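You operate a simulated robot arm through the tools that you are given. There is no shell and no other tool. Be economical: measure what you need, move in short steps, check, and stop when the job is done.

You run a simulated two-armed robot. Do the job below in one go: nothing can be reset, and whatever is moved stays where it is left.

Task
Press the bench disc player play key two times. Then put the grey wiping pad on the test bench away on the ledge under the fuse box. Then take the purple wiping pad on the test bench and put it away on the brush mat. Then open the crossover lid. Do these in the order given.

The check looks at the end state, three seconds after you hand in, the way a careful person would. Anything else that was tipped, shoved, dropped, spilled or broken makes it a failure. A push-on lid holds only when it is set on centred and level and pressed home; a screw cap is set on level and turned clockwise until tight.

Robot
Two 6-joint arms with two-finger parallel grippers on one trunk, on a base that drives. Base frame: it is fixed to the floor where the robot stands at the start and does not move with it; the origin is under the middle of the robot, x ahead of it, y to its left, z up. Units: mm, rad, N and s.
The left shoulder is at the start at [60, 187, 1147], the right one opposite. With the tool pointing down near the work surface each hand reaches from about 220 to 620 mm from the robot's upright axis, wherever it stands, measured 20 degrees to its own side. Places, roughly: bench disc player play key [500, 100, 900]; brush mat [-1800, -2800, 900]; crossover lid [700, -3700, 900]; grey wiping pad (10x6x5 cm) [700, -1100, 800]; ledge under the fuse box [-3700, -900, 1000]; purple wiping pad (7x9x4 cm) [600, -1300, 800]. Payload 1.57 kg a hand.
Tool frame (each hand has its own): the origin (TCP) lies between the finger pads and is the grasp point; the fingertips stand 30 mm ahead of it; z points along the fingers, y is the line along which they close. Largest opening 110 mm; finger width 24, thickness 12; the body of the gripper, 48 by 112 mm, starts 78 mm behind the TCP.
Orientation is told as [roll, pitch, yaw] about the base's x, y, z axes, in that order, counted from this pose: with the fingers straight down and closing along the base's y, the tool's x points along the base's -x, its y along +y and its z along -z.

Tools
- The arms move only by the tool nudge_tool. It takes "left_series", "right_series" or both (then of equal length, played together; a hand with none holds still); each is text: rows parted by semicolons, each of 7 numbers parted by spaces: the shift along the base's x, y, z in units of 500 mm (1.0 is 500 mm), then the turn, a rotation vector about the base's x, y, z in units of 120 degrees (1.0 is 120 degrees), then the finger opening in mm, from 0 to 110. In form: dx dy dz ax ay az hand; .... A call has 1 to 12 rows; each row is the pose to reach, as a shift and turn from the pose commanded when the call began. A call with a number of a shift or a turn outside -1 to 1 is refused whole. Each row takes 0.2 s and may step no farther than 50 mm and 0.15 rad from the row before; otherwise, or with a gripper value out of range, the whole call is refused. Where a pose cannot be reached the arm comes as near as it can. A force on the tool above 40 N (or 10 N above the force at the start of the call, whichever is more), or a blocked arm, ends the call early, and 0.2 s more pass. The fingers move at their own pace (about 153 mm/s each) and stop on an object; they squeeze with about 22 N. The grip force told is the motor's: it shows also when the fingers shut on nothing. Time passes only in rows, and 0.2 s behind the last, so rows that repeat a pose let the fingers close. The reply holds the time, the measured pose of the TCP, the force on the tool along the base axes, the opening and the grip force, in the units named above and with some noise, with the torque about the TCP (base axes, N m) and any sound that the robot's microphone picked up, and new pictures: "views" is both (left out), scene, wrist or none (wrist: the cameras of the hands that moved).
- Cameras (640 x 400 px; columns grow to the right, rows downward): "scene" is now at [16.8, 1.8, 1687.6]; the picture's right is [0.05, -1.00, 0.00], its down [-0.78, -0.04, -0.63] and it looks along [0.63, 0.03, -0.78] (base axes); focal length 258 px, centre (320, 200). "left" rides on the left gripper at [70, -16, -141] in its tool frame; the picture's right is [0.23, 0.97, 0.00], its down [-0.86, 0.20, -0.48] and it looks along [-0.47, 0.11, 0.88] (tool axes); focal length 222 px, centre (320, 200). "right" rides on the right gripper at [70, 16, -141] in its tool frame; the picture's right is [-0.23, 0.97, 0.00], its down [-0.86, -0.20, -0.48] and it looks along [-0.47, -0.11, 0.88] (tool axes); focal length 222 px, centre (320, 200). There is no depth. A picture from a camera that has moved, and an enlarged one, comes with that camera's place and axes in the base frame and with its lens.
- lift_body(by): slides the trunk up (or, below 0, down) by that many mm; the arms and the scene camera ride with it, the base frame stays. It gives what a move gives, with no picture.
- drive_base(legs): drives the robot by 1 to 6 legs, each [ahead, left, turn to the left] in mm, mm and rad, along the robot's own axes; the way and the turn of a leg run together, so that a leg with both is an arc; at most 1500 mm and 3.142 rad a leg. The arms and the cameras ride along, it lands a little off, and it stops where it bumps. It gives what a move gives, and a new picture of the scene camera.
- pan_tilt(pan, tilt): turns the head with the scene camera to pan (to the left, within 1.501 rad either way) and tilt (down, from -0.506 to 1.204), counted from straight ahead of the robot. It gives what a move gives, and a new picture of the scene camera.
- inspect(camera, box): a new picture of the part [left, top, right, bottom] of that camera's present view, enlarged. No time passes.
- job_done(): hands the job in; it is judged then, once.

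Work in short steps. Places have to be worked out from the pictures, the camera data and where the tool is seen: move nearer, look again, correct. Check each grasp and each placing, and mend what went wrong. You have 165 turns and 260 pictures in all, those below and enlarged ones among them. Open the grippers and draw the arms clear of the work before you hand the job in, unless the task says otherwise; then end with one line.

The tools are called after "Request:" as a command line: name --argument value ..., lists and objects as JSON in quotes. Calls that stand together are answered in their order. nudge_tool: Moves the arms, as the interface text tells. Its arguments: {"type":"object","properties":{"left_series":{"type":"string"},"right_series":{"type":"string"},"views":{"type":"string","enum":["both","scene","wrist","none"]}},"required":[]} The other tools are called the same way: lift_body (by) slides the trunk up or down; drive_base (legs) drives the base; pan_tilt (pan, tilt) turns the head that bears the scene camera; inspect (camera, box) takes an enlarged picture of a part of a camera's view; job_done () hands the job in.

At the start:

```text
clock: 0.0
left_eef_pos: [380.9, 277.2, 1162.8]
left_tcp_rot: [0.0, 0.001, 0.0]
left_ft_force: [1.0, 0.7, 0.6]
left_wrist_torque: [0.02, -0.01, 0.03]
left_opening: 109.8
left_gripper_force: 0.1
right_eef_pos: [485.1, -44.9, 1175.0]
right_tcp_rot: [0.0, -0.001, 0.0]
right_ft_force: [0.4, 0.2, 0.4]
right_wrist_torque: [0.02, 0.01, 0.0]
right_opening: 110.0
right_gripper_force: 0.1
trunk travel left (down, up): [-775.0, 215.0]
robot x, y, heading: [-3.1, 1.6, 0.0]
head pan, tilt: [0.052, 0.892]
```

scene: 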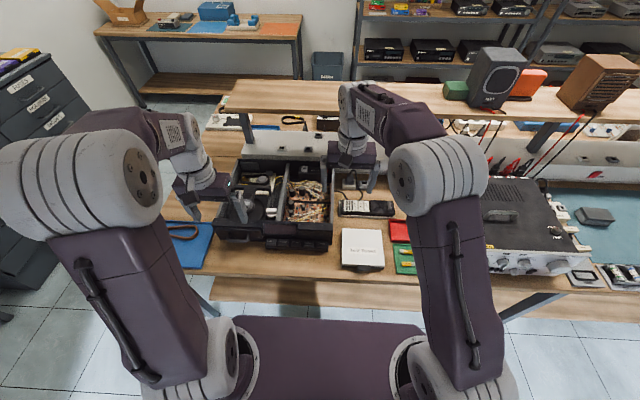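
right: 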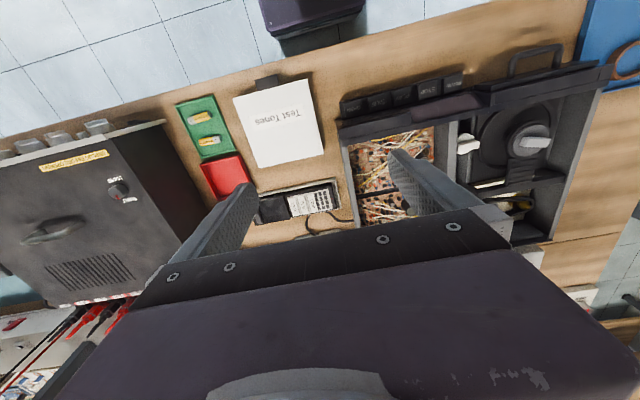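
left: 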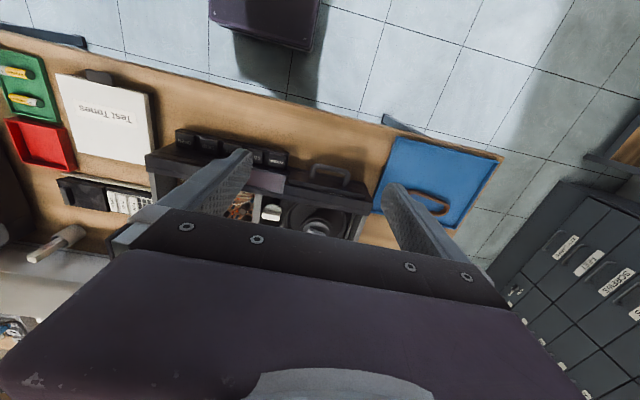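

The player with its row of keys sits ahead; I enlarge the keys in the views to read the labels.

Request:
inspect --camera "right" --box '[320, 50, 500, 160]'

Request:
inspect --camera "left" --box '[150, 110, 330, 220]'

Request:
inspect --camera "scene" --box '[200, 140, 360, 260]'

```text
3.56 times, centred on (410, 105) of right
camera zoom: at [416.5, -28.6, 1316.3], right [0.23, 0.97, 0.0], down [0.86, -0.2, 0.48], along [0.47, -0.11, -0.88], focal length 790 px, centre (0, 538)
```

zoom: 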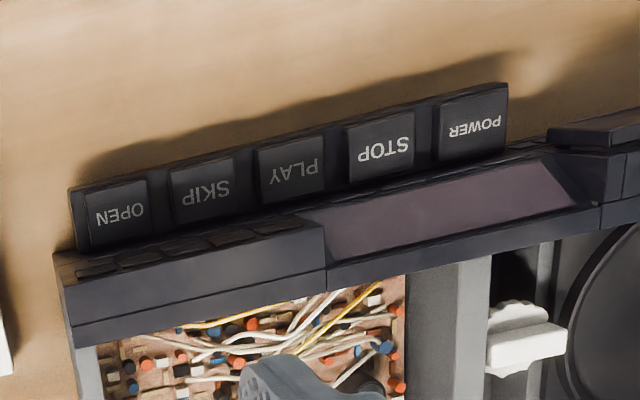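

```text
3.56 times, centred on (240, 165) of left
camera zoom: at [311.2, 259.8, 1304.0], right [-0.23, 0.97, 0.0], down [0.86, 0.2, 0.48], along [0.47, 0.11, -0.88], focal length 790 px, centre (604, 324)
```

zoom: 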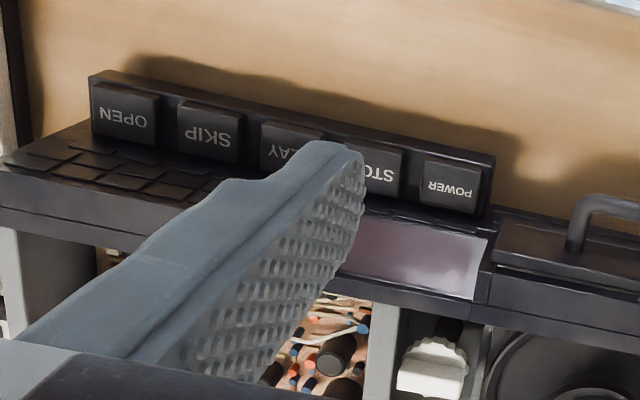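

```text
3.33 times, centred on (280, 200) of scene
camera zoom: at [16.8, 1.8, 1687.6], right [0.05, -1.0, 0.0], down [-0.78, -0.04, -0.63], along [0.63, 0.03, -0.78], focal length 861 px, centre (453, 200)
```

zoom: 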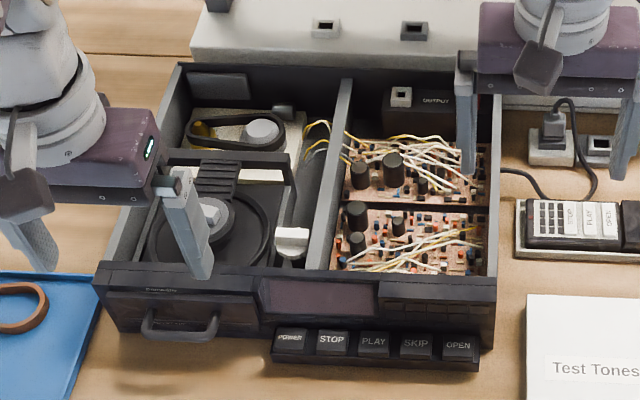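

PLAY triangulates to about (478, 111, ~865), a key facing mostly up. I bring the left hand, fingers shut, above it and move the right hand aside.

Request:
nudge_tool --left_series "0.039 -0.066 0 0 0 0 60; 0.078 -0.133 0 0 0 0 0; 0.116 -0.2 -0.04 0 0 0 0; 0.155 -0.266 -0.1 0 0 0 0; 0.194 -0.332 -0.17 0 0 0 0; 0.194 -0.332 -0.26 0 0 0 0; 0.194 -0.332 -0.34 0 0 0 0; 0.194 -0.332 -0.40 0 0 0 0" --right_series "0 -0.08 0 0 0 0 110; 0 -0.16 0 0 0 0 110; 0 -0.24 0 0 0 0 110; 0 -0.24 0 0 0 0 110; 0 -0.24 0 0 0 0 110; 0 -0.24 0 0 0 0 110; 0 -0.24 0 0 0 0 110; 0 -0.24 0 0 0 0 110"

```text
refused: row 5 steps farther than a row can; nothing moved
```

Request:
nudge_tool --left_series "0.039 -0.066 0 0 0 0 60; 0.078 -0.133 0 0 0 0 0; 0.116 -0.2 -0.04 0 0 0 0; 0.155 -0.266 -0.09 0 0 0 0; 0.194 -0.332 -0.14 0 0 0 0; 0.194 -0.332 -0.23 0 0 0 0; 0.194 -0.332 -0.32 0 0 0 0; 0.194 -0.332 -0.40 0 0 0 0" --right_series "0 -0.08 0 0 0 0 110; 0 -0.16 0 0 0 0 110; 0 -0.24 0 0 0 0 110; 0 -0.24 0 0 0 0 110; 0 -0.24 0 0 0 0 110; 0 -0.24 0 0 0 0 110; 0 -0.24 0 0 0 0 110; 0 -0.24 0 0 0 0 110"

```text
clock: 1.8
left_eef_pos: [474.4, 109.6, 962.2]
left_tcp_rot: [0.0, 0.0, -0.001]
left_ft_force: [1.0, -0.7, 0.5]
left_wrist_torque: [0.01, 0.02, -0.01]
left_opening: 0.4
left_gripper_force: 21.5
right_eef_pos: [487.1, -165.8, 1174.6]
right_tcp_rot: [-0.002, 0.003, 0.0]
right_ft_force: [0.5, 0.3, -0.3]
right_wrist_torque: [0.01, 0.04, -0.02]
right_opening: 110.1
right_gripper_force: 0.0
trunk travel left (down, up): [-775.0, 215.0]
robot x, y, heading: [-0.7, -2.4, 0.007]
head pan, tilt: [0.052, 0.892]
camera scene: at [18.2, 1.3, 1687.7], right [0.05, -1.0, 0.0], down [-0.78, -0.04, -0.63], along [0.63, 0.03, -0.78], focal length 258 px, centre (320, 200)
camera right: at [418.5, -149.1, 1315.3], right [0.23, 0.97, 0.0], down [0.86, -0.2, 0.48], along [0.47, -0.11, -0.88], focal length 222 px, centre (320, 200)
camera left: at [405.3, 92.4, 1104.6], right [-0.23, 0.97, 0.0], down [0.86, 0.2, 0.48], along [0.47, 0.11, -0.88], focal length 222 px, centre (320, 200)
```

scene: 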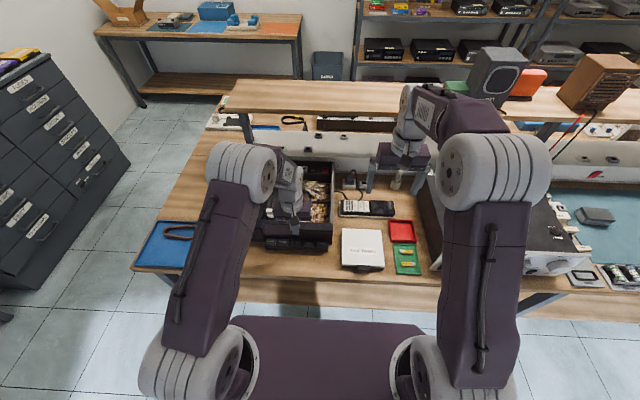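
right: 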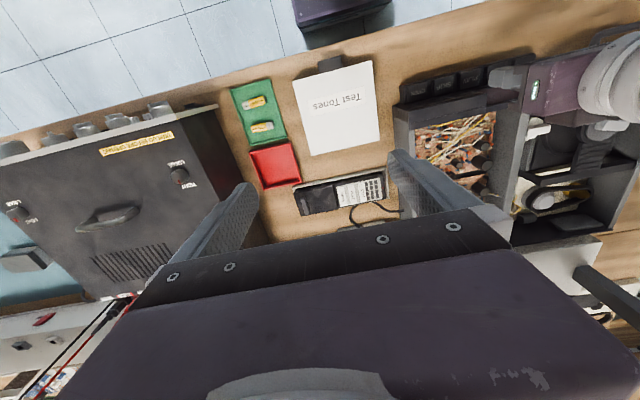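
left: 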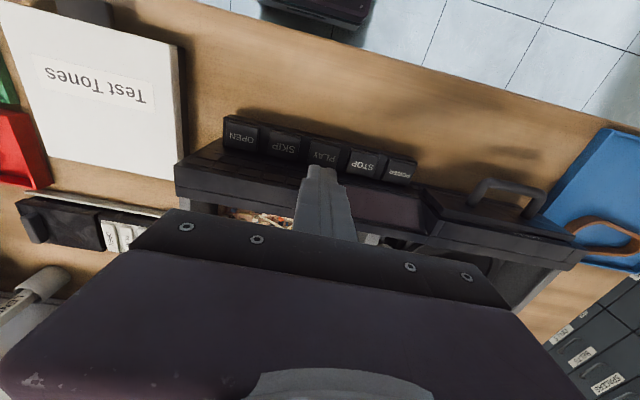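

I enlarge the left view to locate PLAY relative to the fingertip.

Request:
inspect --camera "left" --box '[210, 100, 430, 240]'

Request:
inspect --camera "scene" --box '[230, 160, 350, 260]'

```text
2.86 times, centred on (320, 170) of left
camera zoom: at [405.3, 92.4, 1104.6], right [-0.23, 0.97, 0.0], down [0.86, 0.2, 0.48], along [0.47, 0.11, -0.88], focal length 635 px, centre (320, 286)
```

zoom: 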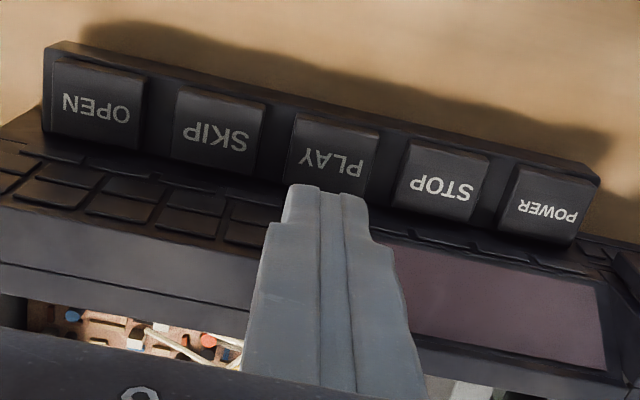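

```text
4.00 times, centred on (290, 210) of scene
camera zoom: at [18.2, 1.3, 1687.7], right [0.05, -1.0, 0.0], down [-0.78, -0.04, -0.63], along [0.63, 0.03, -0.78], focal length 1033 px, centre (440, 160)
```

zoom: 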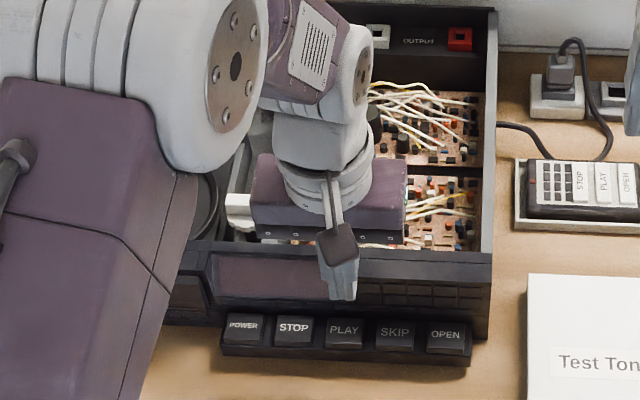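

PLAY lies at about (474, 111, 873), nearly right under the tip (932). I come down to just above it and look.

Request:
nudge_tool --left_series "0 0.004 -0.05 0 0 0 0; 0 0.004 -0.09 0 0 0 0; 0 0.004 -0.09 0 0 0 0" --views "wrist"

Request:
inspect --camera "scene" --box '[260, 200, 340, 250]'

```text
clock: 2.6
left_eef_pos: [475.8, 112.7, 914.7]
left_tcp_rot: [0.001, -0.002, 0.0]
left_ft_force: [0.3, 0.1, 0.9]
left_wrist_torque: [0.03, -0.02, 0.0]
left_opening: 0.0
left_gripper_force: 21.5
right_eef_pos: [486.4, -165.1, 1173.9]
right_tcp_rot: [0.0, -0.001, 0.001]
right_ft_force: [-0.9, 0.0, -0.7]
right_wrist_torque: [-0.02, 0.02, 0.0]
right_opening: 110.0
right_gripper_force: 0.0
trunk travel left (down, up): [-775.0, 215.0]
robot x, y, heading: [1.0, -2.5, 0.002]
head pan, tilt: [0.052, 0.892]
camera left: at [406.0, 96.0, 1056.9], right [-0.23, 0.97, 0.0], down [0.85, 0.2, 0.48], along [0.47, 0.11, -0.88], focal length 222 px, centre (320, 200)
```

left: 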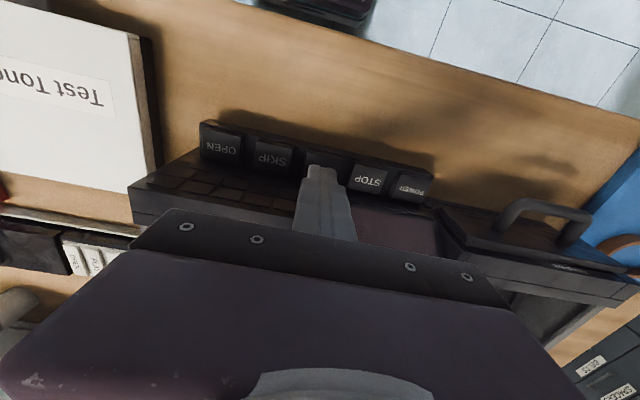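

```text
8.00 times, centred on (300, 225) of scene
camera zoom: at [15.9, 1.7, 1687.7], right [0.05, -1.0, 0.0], down [-0.78, -0.04, -0.63], along [0.63, 0.03, -0.78], focal length 2066 px, centre (480, 0)
```

zoom: 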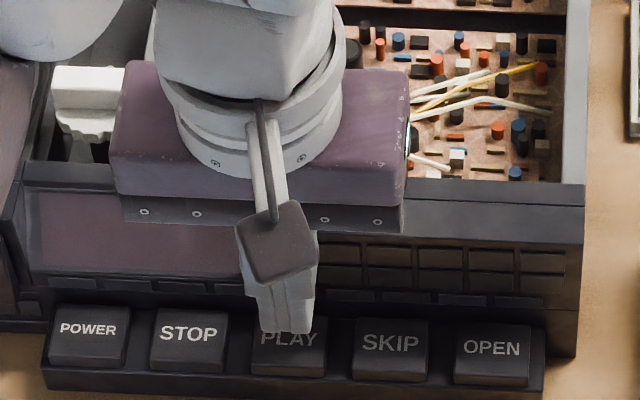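

The tip is about 12 mm over PLAY and centred. I press gently with small rows and watch force and sound.

Request:
nudge_tool --left_series "-0.003 -0.002 -0.008 0 0 0 0; -0.003 -0.002 -0.016 0 0 0 0; -0.003 -0.002 -0.022 0 0 0 0; -0.003 -0.002 -0.026 0 0 0 0" --views "wrist"

```text
clock: 3.6
left_eef_pos: [475.6, 110.8, 905.2]
left_tcp_rot: [0.002, 0.0, 0.001]
left_ft_force: [-0.6, 0.4, -0.6]
left_wrist_torque: [-0.08, -0.01, 0.0]
left_opening: 0.0
left_gripper_force: 20.8
right_eef_pos: [485.5, -165.8, 1174.6]
right_tcp_rot: [0.001, 0.0, 0.001]
right_ft_force: [-0.4, 0.6, -0.9]
right_wrist_torque: [0.0, 0.01, -0.01]
right_opening: 109.9
right_gripper_force: 0.1
trunk travel left (down, up): [-775.0, 215.0]
robot x, y, heading: [-1.1, 0.8, 0.0]
head pan, tilt: [0.052, 0.892]
camera left: at [406.0, 94.9, 1046.4], right [-0.23, 0.97, 0.0], down [0.86, 0.2, 0.48], along [0.47, 0.11, -0.88], focal length 222 px, centre (320, 200)
```

left: 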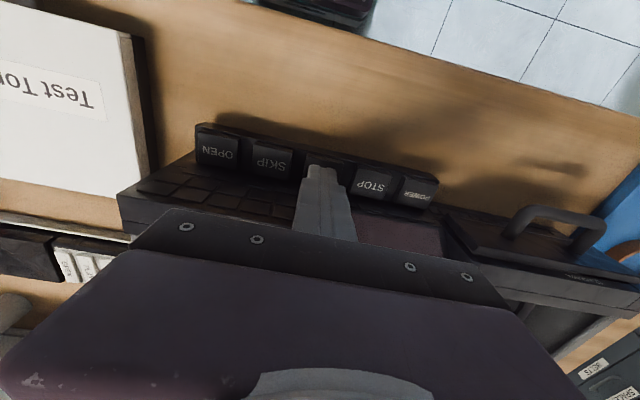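

No contact yet at tip 875. I go on 2 mm a row.

Request:
nudge_tool --left_series "0 0 -0.004 0 0 0 0; 0 0 -0.008 0 0 0 0; 0 0 -0.012 0 0 0 0" --views "none"

```text
clock: 4.4
left_eef_pos: [477.9, 111.0, 899.6]
left_tcp_rot: [0.001, -0.001, 0.002]
left_ft_force: [-0.2, 0.1, 0.1]
left_wrist_torque: [0.0, 0.01, 0.01]
left_opening: 0.1
left_gripper_force: 21.2
right_eef_pos: [487.3, -165.3, 1174.1]
right_tcp_rot: [0.0, 0.0, -0.001]
right_ft_force: [-0.7, -0.1, 0.1]
right_wrist_torque: [0.02, -0.04, 0.0]
right_opening: 109.8
right_gripper_force: 0.0
trunk travel left (down, up): [-775.0, 215.0]
robot x, y, heading: [0.4, 0.2, 0.002]
head pan, tilt: [0.052, 0.892]
```

Request:
inspect --camera "left" --box '[260, 110, 400, 220]'

Request:
inspect --camera "scene" --box '[260, 200, 340, 250]'

```text
3.64 times, centred on (330, 165) of left
camera zoom: at [407.1, 95.0, 1040.4], right [-0.23, 0.97, 0.0], down [0.85, 0.2, 0.48], along [0.47, 0.11, -0.88], focal length 808 px, centre (284, 327)
```

zoom: 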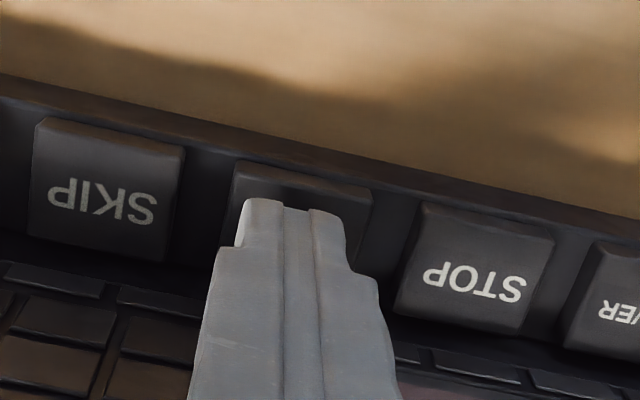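

```text
8.00 times, centred on (300, 225) of scene
camera zoom: at [16.9, 1.7, 1687.7], right [0.05, -1.0, 0.0], down [-0.78, -0.04, -0.63], along [0.63, 0.03, -0.78], focal length 2066 px, centre (480, 0)
```

zoom: 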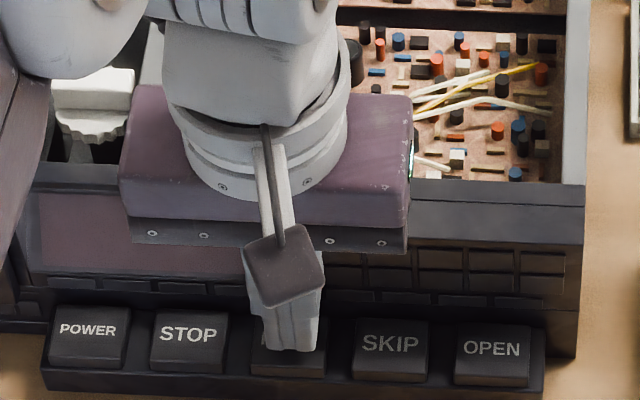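

Still just above the cap. Continue in small rows.

Request:
nudge_tool --left_series "-0.004 0 -0.004 0 0 0 0; -0.004 0 -0.008 0 0 0 0; -0.004 0 -0.012 0 0 0 0" --views "none"

```text
clock: 5.2
left_eef_pos: [474.2, 111.6, 891.5]
left_tcp_rot: [0.0, 0.0, -0.001]
left_ft_force: [0.2, 0.2, -0.4]
left_wrist_torque: [0.03, 0.02, -0.04]
left_opening: 0.0
left_gripper_force: 21.2
right_eef_pos: [486.9, -164.5, 1174.9]
right_tcp_rot: [-0.001, 0.0, 0.002]
right_ft_force: [0.2, 0.8, 0.2]
right_wrist_torque: [0.03, 0.0, 0.03]
right_opening: 109.7
right_gripper_force: 0.1
trunk travel left (down, up): [-775.0, 215.0]
robot x, y, heading: [-1.4, 0.5, 0.001]
head pan, tilt: [0.052, 0.892]
```

Request:
nudge_tool --left_series "0 0 -0.003 0 0 0 0; 0 0 -0.006 0 0 0 0; 0 0 -0.009 0 0 0 0" --views "none"

Request:
inspect --camera "left" --box '[260, 110, 400, 220]'

```text
clock: 6.0
left_eef_pos: [473.8, 112.1, 889.2]
left_tcp_rot: [-0.001, 0.001, 0.0]
left_ft_force: [0.6, -0.3, 0.7]
left_wrist_torque: [0.01, 0.0, -0.01]
left_opening: 0.1
left_gripper_force: 20.7
right_eef_pos: [486.2, -165.9, 1174.5]
right_tcp_rot: [0.001, 0.0, 0.001]
right_ft_force: [0.2, -0.4, 0.1]
right_wrist_torque: [0.01, 0.03, -0.05]
right_opening: 110.2
right_gripper_force: 0.1
trunk travel left (down, up): [-775.0, 215.0]
robot x, y, heading: [-0.5, 0.3, 0.002]
head pan, tilt: [0.052, 0.892]
```

```text
3.64 times, centred on (330, 165) of left
camera zoom: at [404.1, 94.6, 1030.4], right [-0.23, 0.97, 0.0], down [0.86, 0.2, 0.48], along [0.47, 0.11, -0.88], focal length 808 px, centre (284, 327)
```

zoom: 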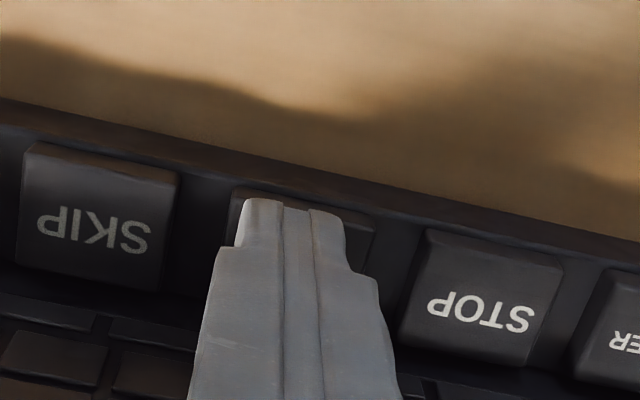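

Still no force; tip at about 859. Keep going in small rows.

Request:
nudge_tool --left_series "0 0 -0.003 0 0 0 0; 0 0 -0.006 0 0 0 0; 0 0 -0.009 0 0 0 0; 0 0 -0.012 0 0 0 0" --views "none"

Request:
inspect --camera "scene" --box '[260, 200, 340, 250]'

```text
clock: 7.0
left_eef_pos: [473.4, 111.3, 883.9]
left_tcp_rot: [0.0, -0.001, 0.0]
left_ft_force: [-0.7, 1.7, 11.2]
left_wrist_torque: [0.06, -0.01, -0.01]
left_opening: 0.3
left_gripper_force: 21.4
right_eef_pos: [485.3, -164.9, 1175.6]
right_tcp_rot: [0.001, -0.003, -0.001]
right_ft_force: [-0.3, 1.3, -0.8]
right_wrist_torque: [0.02, -0.01, 0.01]
right_opening: 110.0
right_gripper_force: 0.0
trunk travel left (down, up): [-775.0, 215.0]
robot x, y, heading: [-1.4, -0.2, -0.001]
head pan, tilt: [0.052, 0.892]
heard: click
```

```text
8.00 times, centred on (300, 225) of scene
camera zoom: at [15.0, 1.8, 1687.8], right [0.05, -1.0, 0.0], down [-0.78, -0.04, -0.63], along [0.63, 0.03, -0.78], focal length 2066 px, centre (480, 0)
```

zoom: 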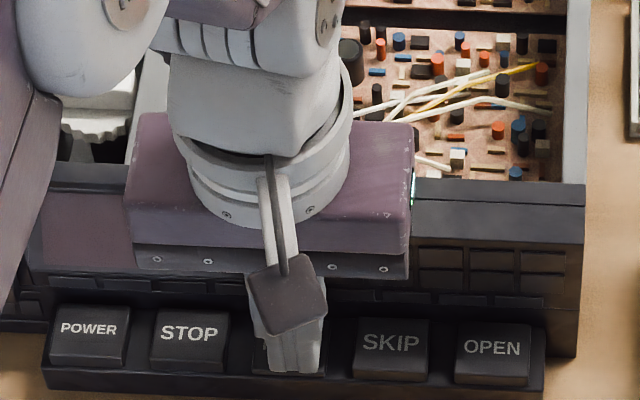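

A click at 11 N: first press made. I lift 10 mm to release, pause, and press to the same depth again.

Request:
nudge_tool --left_series "0 0 0.02 0 0 0 0; 0 0 0.03 0 0 0 0; 0 0 0.03 0 0 0 0; 0 0 0.03 0 0 0 0" --views "none"

Request:
nudge_tool --left_series "0 0 -0.01 0 0 0 0; 0 0 -0.02 0 0 0 0; 0 0 -0.025 0 0 0 0; 0 0 -0.028 0 0 0 0; 0 0 -0.031 0 0 0 0" --views "none"

```text
clock: 8.0
left_eef_pos: [474.8, 110.6, 897.5]
left_tcp_rot: [-0.001, -0.001, 0.0]
left_ft_force: [-0.2, 0.4, -0.2]
left_wrist_torque: [0.0, -0.03, -0.03]
left_opening: 0.0
left_gripper_force: 21.5
right_eef_pos: [486.9, -165.6, 1174.3]
right_tcp_rot: [0.001, 0.003, -0.001]
right_ft_force: [-0.1, 0.3, -0.4]
right_wrist_torque: [-0.03, 0.01, -0.02]
right_opening: 109.8
right_gripper_force: 0.0
trunk travel left (down, up): [-775.0, 215.0]
robot x, y, heading: [3.3, 0.7, -0.004]
head pan, tilt: [0.052, 0.892]
```

```text
clock: 9.2
left_eef_pos: [474.9, 110.8, 881.7]
left_tcp_rot: [0.0, -0.005, -0.001]
left_ft_force: [0.5, 1.5, 13.7]
left_wrist_torque: [0.02, -0.04, -0.02]
left_opening: 0.0
left_gripper_force: 21.3
right_eef_pos: [484.6, -165.7, 1175.4]
right_tcp_rot: [-0.001, 0.0, 0.0]
right_ft_force: [0.0, -0.8, 0.9]
right_wrist_torque: [0.01, 0.0, -0.02]
right_opening: 110.1
right_gripper_force: 0.2
trunk travel left (down, up): [-775.0, 215.0]
robot x, y, heading: [-2.2, 3.7, -0.003]
head pan, tilt: [0.052, 0.892]
heard: click
```

Second click heard. I raise the hand clear and tuck it back towards the robot, then look.

Request:
nudge_tool --left_series "0 0 0.05 0 0 0 0; 0 0 0.14 0 0 0 0; 0 0 0.23 0 0 0 0; 0 0 0.32 0 0 0 0; 0 0 0.41 0 0 0 0; 0 0 0.5 0 0 0 0; -0.05 0.05 0.56 0 0 0 0; -0.1 0.1 0.58 0 0 0 0; -0.15 0.16 0.6 0 0 0 0; -0.2 0.22 0.6 0 0 0 0; -0.24 0.27 0.6 0 0 0 0" --right_series "0 0 0.0 0 0 0 110; 0 0 0 0 0 0 110; -0.05 0 0 0 0 0 110; -0.1 0 0 0 0 0 110; -0.15 0 0 0 0 0 110; -0.2 0 0 0 0 0 110; -0.24 0 0 0 0 0 110; -0.24 0 0 0 0 0 110; -0.24 0 0 0 0 0 110; -0.24 0 0 0 0 0 110; -0.24 0 0 0 0 0 110" --views "scene"

Request:
pan_tilt --pan -1.2 --tilt 0.6

```text
clock: 11.6
left_eef_pos: [350.1, 248.0, 1181.9]
left_tcp_rot: [0.0, -0.002, -0.002]
left_ft_force: [0.1, 0.2, -0.2]
left_wrist_torque: [0.04, -0.03, 0.04]
left_opening: 0.1
left_gripper_force: 20.9
right_eef_pos: [363.3, -167.2, 1176.8]
right_tcp_rot: [0.0, 0.002, 0.001]
right_ft_force: [-0.1, 0.1, 0.6]
right_wrist_torque: [-0.03, -0.04, 0.02]
right_opening: 110.0
right_gripper_force: 0.0
trunk travel left (down, up): [-775.0, 215.0]
robot x, y, heading: [-0.9, 1.9, 0.002]
head pan, tilt: [0.052, 0.892]
camera scene: at [15.8, 2.5, 1687.7], right [0.05, -1.0, 0.0], down [-0.78, -0.04, -0.63], along [0.63, 0.03, -0.78], focal length 258 px, centre (320, 200)
```

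scene: 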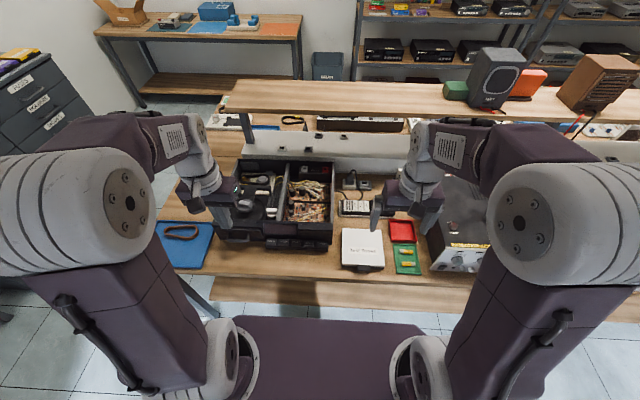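

```text
clock: 13.0
left_eef_pos: [352.4, 248.0, 1181.0]
left_tcp_rot: [0.0, 0.001, -0.002]
left_ft_force: [0.0, 0.1, -0.1]
left_wrist_torque: [-0.01, 0.03, 0.02]
left_opening: 0.0
left_gripper_force: 21.2
right_eef_pos: [364.9, -166.9, 1175.7]
right_tcp_rot: [0.0, 0.0, 0.0]
right_ft_force: [0.0, 0.9, 0.7]
right_wrist_torque: [-0.01, 0.02, -0.03]
right_opening: 109.9
right_gripper_force: 0.1
trunk travel left (down, up): [-775.0, 215.0]
robot x, y, heading: [-3.2, 0.6, -0.003]
head pan, tilt: [-1.201, 0.6]
camera scene: at [-26.9, -84.6, 1711.8], right [-0.93, -0.36, 0.0], down [-0.2, 0.53, -0.82], along [0.3, -0.77, -0.57], focal length 258 px, centre (320, 200)
```

scene: 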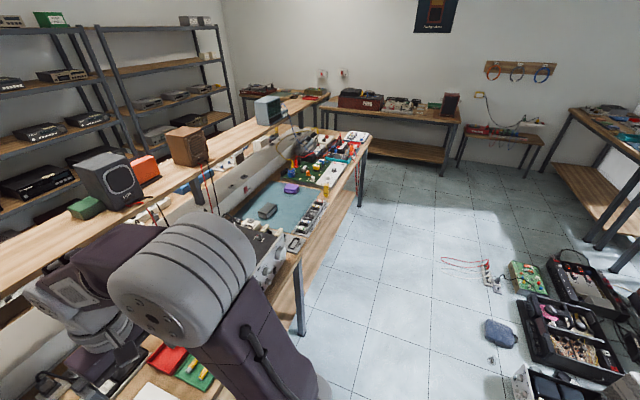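

Both presses done. The path along the bench at x≈0 looks free (floor clutter lies at x<-450), so I drive sideways to the pads at y≈-1100 and look down at the mat.

Request:
drive_base --legs '[[0, -1000, 0]]'

Request:
pan_tilt --pan -0.15 --tilt 0.95

```text
clock: 18.3
left_eef_pos: [355.0, -771.1, 1181.7]
left_tcp_rot: [-0.001, 0.001, 0.008]
left_ft_force: [0.1, 0.3, 0.1]
left_wrist_torque: [-0.02, 0.0, 0.01]
left_opening: 0.0
left_gripper_force: 21.0
right_eef_pos: [369.6, -1184.8, 1175.4]
right_tcp_rot: [0.001, -0.001, 0.009]
right_ft_force: [0.2, -0.4, -1.3]
right_wrist_torque: [0.02, 0.01, 0.01]
right_opening: 110.2
right_gripper_force: 0.1
trunk travel left (down, up): [-775.0, 215.0]
robot x, y, heading: [6.0, -1023.0, 0.011]
head pan, tilt: [-1.201, 0.6]
camera scene: at [-21.8, -1107.3, 1711.9], right [-0.93, -0.37, 0.0], down [-0.21, 0.52, -0.83], along [0.31, -0.77, -0.56], focal length 258 px, centre (320, 200)
```

scene: 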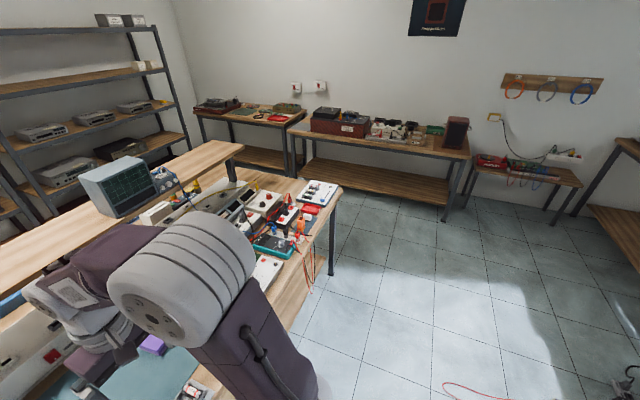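

```text
clock: 19.6
left_eef_pos: [354.5, -773.2, 1181.4]
left_tcp_rot: [-0.001, 0.002, 0.009]
left_ft_force: [-0.1, 0.8, -0.1]
left_wrist_torque: [0.02, 0.01, 0.01]
left_opening: 0.0
left_gripper_force: 21.2
right_eef_pos: [370.3, -1186.7, 1176.4]
right_tcp_rot: [-0.001, -0.001, 0.009]
right_ft_force: [0.3, -0.3, 0.9]
right_wrist_torque: [0.01, 0.01, 0.02]
right_opening: 109.9
right_gripper_force: 0.1
trunk travel left (down, up): [-775.0, 215.0]
robot x, y, heading: [3.5, -1021.9, 0.005]
head pan, tilt: [-0.15, 0.949]
camera scene: at [17.5, -1036.4, 1683.4], right [-0.14, -0.99, 0.0], down [-0.8, 0.12, -0.58], along [0.58, -0.08, -0.81], focal length 258 px, centre (320, 200)
```

scene: 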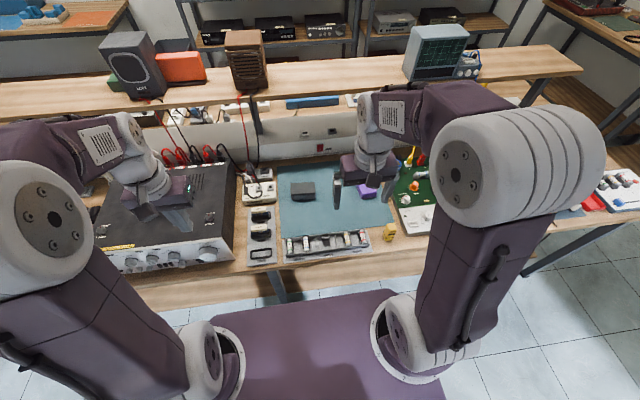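

Grey pad ≈(668,-1056), purple ≈(627,-1318). They're at the reach limit, so I look down to judge clearance between base and bench before creeping forward.

Request:
pan_tilt --pan 0.0 --tilt 1.204

Request:
inspect --camera "right" --box '[0, 0, 640, 400]'

```text
clock: 20.4
left_eef_pos: [354.1, -772.0, 1181.6]
left_tcp_rot: [0.0, -0.001, 0.009]
left_ft_force: [-0.1, -0.4, -0.5]
left_wrist_torque: [0.02, 0.01, 0.02]
left_opening: 0.0
left_gripper_force: 21.1
right_eef_pos: [370.0, -1187.2, 1175.7]
right_tcp_rot: [0.0, 0.0, 0.008]
right_ft_force: [-0.7, 0.6, -0.2]
right_wrist_torque: [0.0, -0.01, 0.02]
right_opening: 109.8
right_gripper_force: 0.0
trunk travel left (down, up): [-775.0, 215.0]
robot x, y, heading: [4.4, -1026.0, 0.003]
head pan, tilt: [0.0, 1.201]
camera scene: at [1.4, -1025.5, 1667.3], right [0.01, -1.0, 0.0], down [-0.93, -0.01, -0.36], along [0.36, 0.0, -0.93], focal length 258 px, centre (320, 200)
```

scene: 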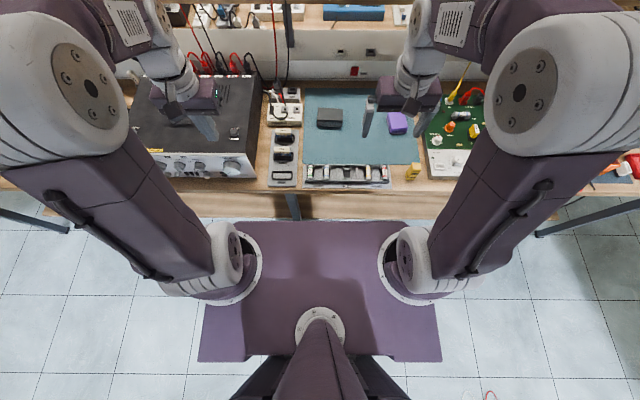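

```text
1.00 times, centred on (320, 200) of right
camera zoom: at [301.0, -1170.5, 1317.1], right [0.22, 0.98, 0.0], down [0.86, -0.19, 0.48], along [0.47, -0.1, -0.88], focal length 222 px, centre (320, 200)
```

zoom: 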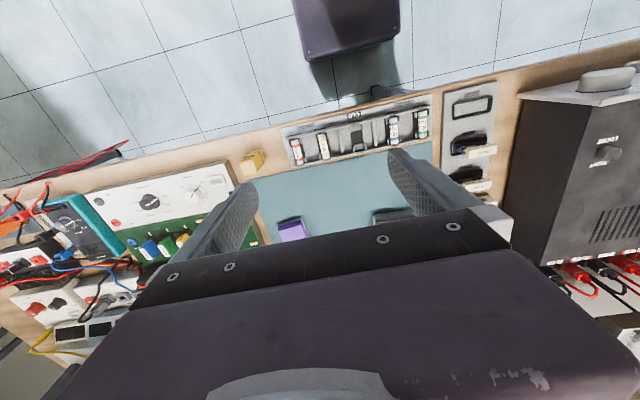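

The torso front is near x≈268 and the bench edge near 360, so there is ~90 mm to use. I shift left 120 and forward 65 so the right shoulder faces the grey pad.

Request:
drive_base --legs '[[0, 120, 0], [65, 0, 0]]'

Request:
inspect --camera "right" --box '[0, 0, 640, 400]'

```text
clock: 22.2
left_eef_pos: [414.7, -656.1, 1182.4]
left_tcp_rot: [0.0, -0.006, 0.009]
left_ft_force: [-0.7, 0.8, 0.3]
left_wrist_torque: [0.0, -0.06, 0.0]
left_opening: 0.1
left_gripper_force: 21.0
right_eef_pos: [428.8, -1068.7, 1176.9]
right_tcp_rot: [0.001, -0.005, 0.007]
right_ft_force: [-1.1, 0.1, -0.9]
right_wrist_torque: [-0.02, -0.06, -0.04]
right_opening: 109.9
right_gripper_force: 0.0
trunk travel left (down, up): [-775.0, 215.0]
robot x, y, heading: [71.0, -901.8, 0.011]
head pan, tilt: [0.0, 1.201]
camera scene: at [58.4, -907.7, 1667.2], right [0.01, -1.0, 0.0], down [-0.93, -0.01, -0.37], along [0.37, 0.0, -0.93], focal length 258 px, centre (320, 200)
```

scene: 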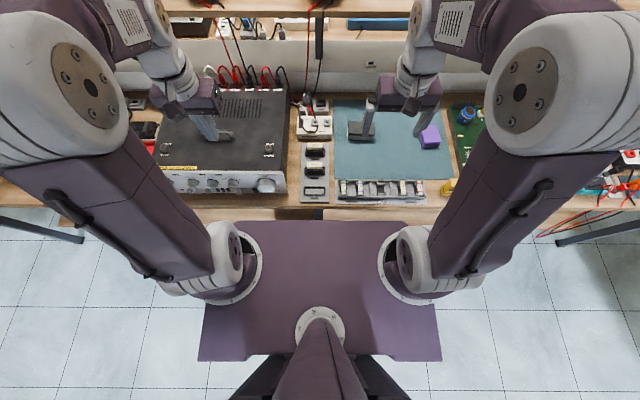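

```text
1.00 times, centred on (320, 200) of right
camera zoom: at [359.2, -1053.3, 1318.5], right [0.22, 0.98, 0.0], down [0.85, -0.19, 0.48], along [0.47, -0.11, -0.88], focal length 222 px, centre (320, 200)
```

zoom: 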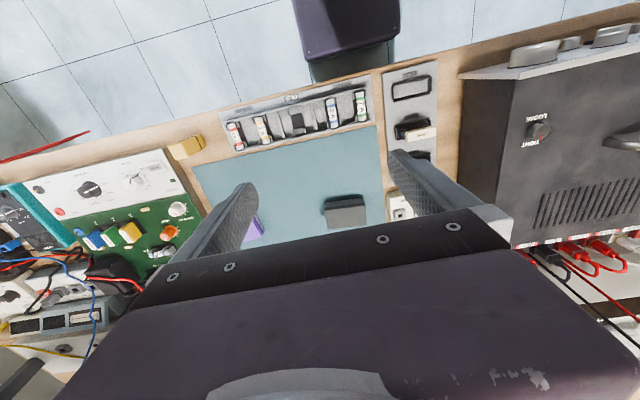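

I enlarge both views on the grey pad for shape and orientation.

Request:
inspect --camera "right" --box '[300, 170, 400, 240]'

Request:
inspect --camera "scene" --box '[320, 90, 460, 210]'

```text
5.71 times, centred on (350, 205) of right
camera zoom: at [359.2, -1053.3, 1318.5], right [0.22, 0.98, 0.0], down [0.85, -0.19, 0.48], along [0.47, -0.11, -0.88], focal length 1269 px, centre (149, 171)
```

zoom: 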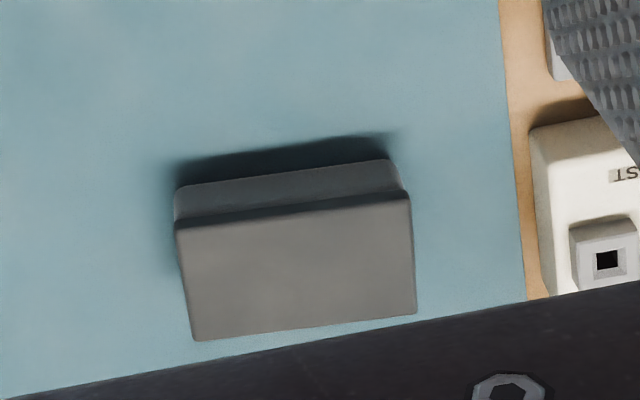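

```text
3.33 times, centred on (390, 150) of scene
camera zoom: at [58.4, -907.7, 1667.2], right [0.01, -1.0, 0.0], down [-0.93, -0.01, -0.37], along [0.37, 0.0, -0.93], focal length 861 px, centre (87, 367)
```

zoom: 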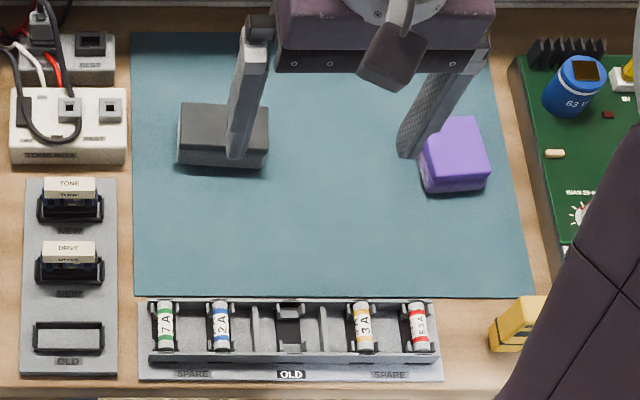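

Grey pad top centre ≈(656,-1057,875), long side along y. I turn the right hand 90° so it closes along x, and move over it while lowering part way.

Request:
nudge_tool --right_series "0.04 0 0 0 0 0.068 110; 0.08 0 0 0 0 0.136 110; 0.12 0.005 0 0 0 0.204 110; 0.16 0.01 0 0 0 0.272 110; 0.2 0.012 0 0 0 0.34 110; 0.24 0.015 0 0 0 0.408 110; 0.28 0.02 -0.03 0 0 0.476 110; 0.33 0.022 -0.08 0 0 0.544 110; 0.37 0.022 -0.14 0 0 0.612 110; 0.41 0.022 -0.2 0 0 0.68 110; 0.45 0.022 -0.26 0 0 0.745 110; 0.45 0.022 -0.34 0 0 0.745 110"

```text
clock: 24.8
left_eef_pos: [419.0, -654.9, 1181.9]
left_tcp_rot: [0.001, -0.001, 0.007]
left_ft_force: [0.3, 0.5, -0.6]
left_wrist_torque: [-0.01, 0.03, -0.02]
left_opening: 0.3
left_gripper_force: 21.0
right_eef_pos: [659.8, -1056.7, 1008.8]
right_tcp_rot: [0.0, -0.001, 1.567]
right_ft_force: [-0.3, 0.5, -0.5]
right_wrist_torque: [0.02, 0.02, 0.01]
right_opening: 110.0
right_gripper_force: 0.1
trunk travel left (down, up): [-775.0, 215.0]
robot x, y, heading: [68.0, -902.9, 0.006]
head pan, tilt: [0.0, 1.201]
camera scene: at [66.1, -906.9, 1667.3], right [0.01, -1.0, 0.0], down [-0.93, -0.01, -0.36], along [0.36, 0.0, -0.93], focal length 258 px, centre (320, 200)
camera right: at [643.3, -1127.0, 1151.1], right [-0.97, 0.23, 0.0], down [0.2, 0.85, 0.48], along [0.11, 0.47, -0.88], focal length 222 px, centre (320, 200)
```

scene: 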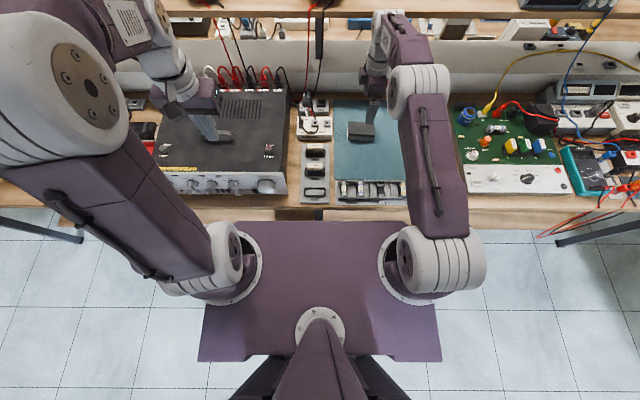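
right: 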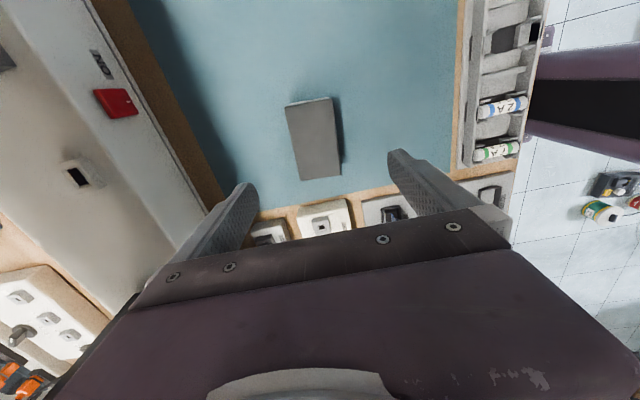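

The hand sits about 7 mm short of the pad centre in x; I correct, turn slightly, and go down to TCP z≈863 with fingers open.

Request:
nudge_tool --right_series "0.014 -0.008 -0.06 0 0 -0.022 110; 0.014 -0.008 -0.15 0 0 -0.022 110; 0.014 -0.008 -0.23 0 0 -0.022 110; 0.014 -0.008 -0.27 0 0 -0.022 110; 0.014 -0.008 -0.292 0 0 -0.022 110" --views "wrist"

```text
clock: 26.0
left_eef_pos: [418.6, -653.8, 1181.4]
left_tcp_rot: [0.0, 0.0, 0.007]
left_ft_force: [0.2, -0.2, -0.6]
left_wrist_torque: [0.0, 0.01, -0.03]
left_opening: 0.1
left_gripper_force: 21.2
right_eef_pos: [651.5, -1063.1, 864.1]
right_tcp_rot: [-0.001, 0.0, 1.52]
right_ft_force: [-0.1, -1.0, -0.2]
right_wrist_torque: [-0.01, 0.01, 0.01]
right_opening: 109.8
right_gripper_force: 0.0
right hand out of reach, approached as far as the arm can: row 3, 4, 5
trunk travel left (down, up): [-775.0, 215.0]
robot x, y, heading: [68.8, -905.1, 0.007]
head pan, tilt: [0.0, 1.201]
camera right: at [633.1, -1131.4, 1004.9], right [-0.96, 0.28, 0.0], down [0.24, 0.84, 0.48], along [0.13, 0.46, -0.88], focal length 222 px, centre (320, 200)
```

right: 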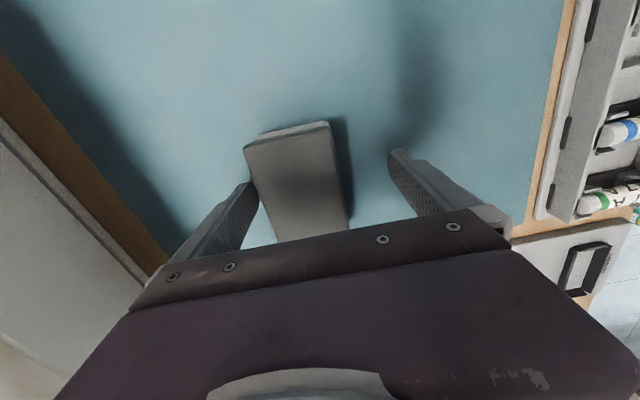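

Reach ends at x≈651 but both fingers straddle the pad freely. I close and look.

Request:
nudge_tool --right_series "0 0 0 0 0 0 80; 0 0 0 0 0 0 50; 0 0 0 0 0 0 40; 0 0 0 0 0 0 40; 0 0 0 0 0 0 40" --views "wrist"

```text
clock: 27.2
left_eef_pos: [419.2, -655.0, 1181.3]
left_tcp_rot: [0.0, 0.0, 0.008]
left_ft_force: [-0.2, 0.1, 0.3]
left_wrist_torque: [-0.02, -0.03, 0.02]
left_opening: 0.0
left_gripper_force: 20.8
right_eef_pos: [651.1, -1062.9, 864.4]
right_tcp_rot: [0.001, 0.001, 1.52]
right_ft_force: [-1.0, 0.6, -0.4]
right_wrist_torque: [0.0, -0.02, 0.0]
right_opening: 59.4
right_gripper_force: 21.8
trunk travel left (down, up): [-775.0, 215.0]
robot x, y, heading: [71.4, -901.7, 0.01]
head pan, tilt: [0.0, 1.201]
camera right: at [632.9, -1131.5, 1005.3], right [-0.96, 0.28, 0.0], down [0.24, 0.84, 0.48], along [0.13, 0.46, -0.88], focal length 222 px, centre (320, 200)
```

right: 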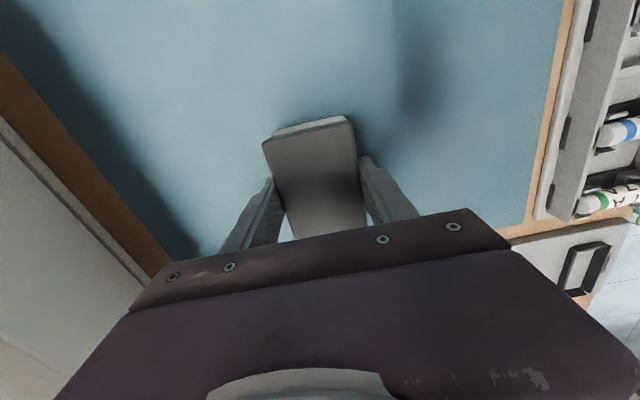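

Firm grip at 59 mm. I lift straight up, then draw the hand back toward the robot.

Request:
nudge_tool --right_series "0 0 0.04 0 0 0 40; 0 0 0.12 0 0 0 40; 0 0 0.21 0 0 0 40; 0 0 0.3 0 0 0 40; 0 0 0.39 0 0 0 40; 0 0 0.48 0 0 0 40; -0.08 0 0.52 0 0 0 40; -0.17 0 0.54 0 0 0 40; -0.26 0 0.56 0 0 0 40; -0.35 0 0.58 0 0 0 40; -0.44 0 0.58 0 0 0 40; -0.5 0 0.58 0 0 0 40"

```text
clock: 29.8
left_eef_pos: [421.7, -655.9, 1179.8]
left_tcp_rot: [0.003, 0.001, 0.008]
left_ft_force: [0.2, -0.1, 0.1]
left_wrist_torque: [0.04, 0.01, -0.03]
left_opening: 0.1
left_gripper_force: 21.2
right_eef_pos: [612.6, -1043.8, 1238.2]
right_tcp_rot: [0.008, 0.0, 1.521]
right_ft_force: [-0.1, 0.5, -0.7]
right_wrist_torque: [0.01, 0.04, -0.01]
right_opening: 59.5
right_gripper_force: 22.0
right hand out of reach, approached as far as the arm can: row 2, 3, 4, 5, 6, 7, 8, 9, 10, 11, 12
trunk travel left (down, up): [-775.0, 215.0]
robot x, y, heading: [66.2, -905.5, 0.006]
head pan, tilt: [0.0, 1.201]
camera scene: at [69.5, -908.0, 1667.2], right [0.01, -1.0, 0.0], down [-0.93, -0.01, -0.36], along [0.36, 0.0, -0.93], focal length 258 px, centre (320, 200)
camera right: at [594.6, -1112.9, 1380.2], right [-0.96, 0.28, 0.01], down [0.25, 0.84, 0.48], along [0.12, 0.46, -0.88], focal length 222 px, centre (320, 200)
```

scene: 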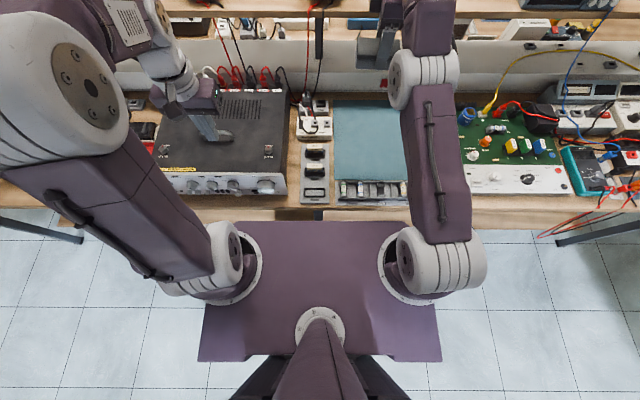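
right: 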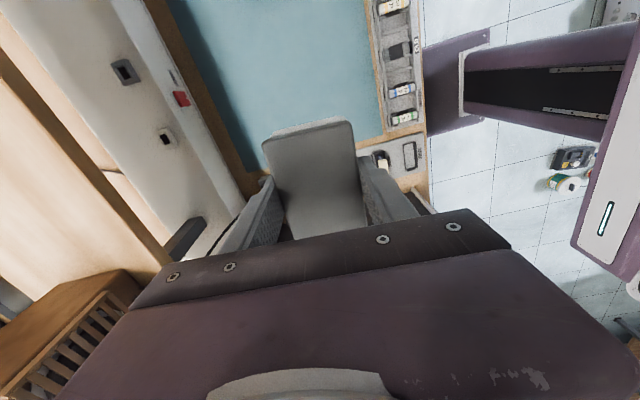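

The arm got stuck near full stretch (612, z 1238) instead of the commanded ~(417, 1154). I repeat the pose to see whether it converges.

Request:
nudge_tool --right_series "0 0 0 0 0 0 40; 0 0 0 0 0 0 40; 0 0 0 0 0 0 40" --views "none"

```text
clock: 30.6
left_eef_pos: [418.0, -654.1, 1181.2]
left_tcp_rot: [0.001, 0.0, 0.008]
left_ft_force: [-0.2, -0.5, 0.1]
left_wrist_torque: [0.0, -0.04, 0.01]
left_opening: 0.1
left_gripper_force: 21.2
right_eef_pos: [609.1, -1042.7, 1239.1]
right_tcp_rot: [0.006, 0.001, 1.521]
right_ft_force: [0.2, -0.8, -0.3]
right_wrist_torque: [0.03, 0.01, -0.01]
right_opening: 59.2
right_gripper_force: 22.3
trunk travel left (down, up): [-775.0, 215.0]
robot x, y, heading: [67.9, -906.7, 0.01]
head pan, tilt: [0.0, 1.201]
```

The command seems to now equal the present pose. I try a modest move back and down.

Request:
nudge_tool --right_series "-0.03 -0.01 -0.03 0 0 0 40; -0.06 -0.02 -0.06 0 0 0 40; -0.1 -0.03 -0.1 0 0 0 40; -0.14 -0.04 -0.14 0 0 0 40" --views "scene"

```text
clock: 31.6
left_eef_pos: [421.2, -654.1, 1180.9]
left_tcp_rot: [0.001, 0.0, 0.006]
left_ft_force: [-0.2, -0.2, -0.8]
left_wrist_torque: [-0.02, 0.0, 0.02]
left_opening: 0.0
left_gripper_force: 21.4
right_eef_pos: [611.8, -1049.5, 1239.9]
right_tcp_rot: [0.007, -0.001, 1.518]
right_ft_force: [-0.5, -0.4, 0.0]
right_wrist_torque: [0.0, -0.03, 0.01]
right_opening: 59.6
right_gripper_force: 21.6
right hand out of reach, approached as far as the arm can: row 1, 2, 3, 4
trunk travel left (down, up): [-775.0, 215.0]
robot x, y, heading: [67.6, -903.5, 0.005]
head pan, tilt: [0.0, 1.201]
camera scene: at [66.1, -906.9, 1667.2], right [0.01, -1.0, 0.0], down [-0.93, -0.01, -0.36], along [0.36, 0.0, -0.93], focal length 258 px, centre (320, 200)
```

scene: 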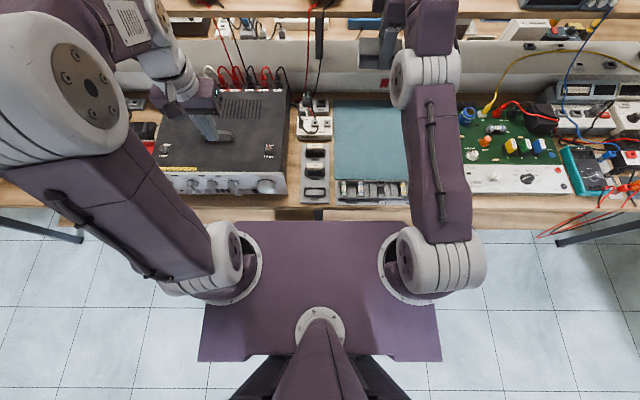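

The elbow looks straight (singular). I try tangential moves: straight down at the same reach.

Request:
nudge_tool --right_series "0 0 -0.06 0 0 0 40; 0 0 -0.12 0 0 0 40; 0 0 -0.2 0 0 0 40; 0 0 -0.28 0 0 0 40" --views "none"

```text
clock: 32.6
left_eef_pos: [419.3, -655.1, 1181.5]
left_tcp_rot: [0.001, 0.0, 0.006]
left_ft_force: [0.1, -0.6, 0.1]
left_wrist_torque: [-0.02, 0.01, 0.01]
left_opening: 0.0
left_gripper_force: 21.2
right_eef_pos: [610.4, -1048.1, 1240.2]
right_tcp_rot: [0.008, 0.001, 1.521]
right_ft_force: [0.2, -0.4, -0.6]
right_wrist_torque: [-0.02, -0.01, 0.02]
right_opening: 59.5
right_gripper_force: 21.6
right hand out of reach, approached as far as the arm can: row 1, 2, 3, 4
trunk travel left (down, up): [-775.0, 215.0]
robot x, y, heading: [66.8, -905.7, 0.008]
head pan, tilt: [0.0, 1.201]
```

No motion. I probe with a small tilt plus up/out motion to leave the stuck posture.

Request:
nudge_tool --right_series "0 0 0.02 0 -0.05 0 40; 0 0 0.04 0 -0.1 0 40; 0 0 0.04 0 -0.15 0 40; 0 0 0.04 0 -0.2 0 40" --views "none"

```text
clock: 33.6
left_eef_pos: [417.4, -655.0, 1182.0]
left_tcp_rot: [0.0, -0.002, 0.006]
left_ft_force: [0.0, 0.9, -0.7]
left_wrist_torque: [-0.03, -0.06, 0.02]
left_opening: 0.0
left_gripper_force: 21.7
right_eef_pos: [581.4, -1045.8, 1405.5]
right_tcp_rot: [-0.347, -0.01, 1.52]
right_ft_force: [-1.0, 0.0, -0.8]
right_wrist_torque: [0.01, -0.03, 0.0]
right_opening: 59.4
right_gripper_force: 22.0
right hand out of reach, approached as far as the arm can: row 1, 2, 3, 4
trunk travel left (down, up): [-775.0, 215.0]
robot x, y, heading: [67.3, -903.6, 0.005]
head pan, tilt: [0.0, 1.201]
```

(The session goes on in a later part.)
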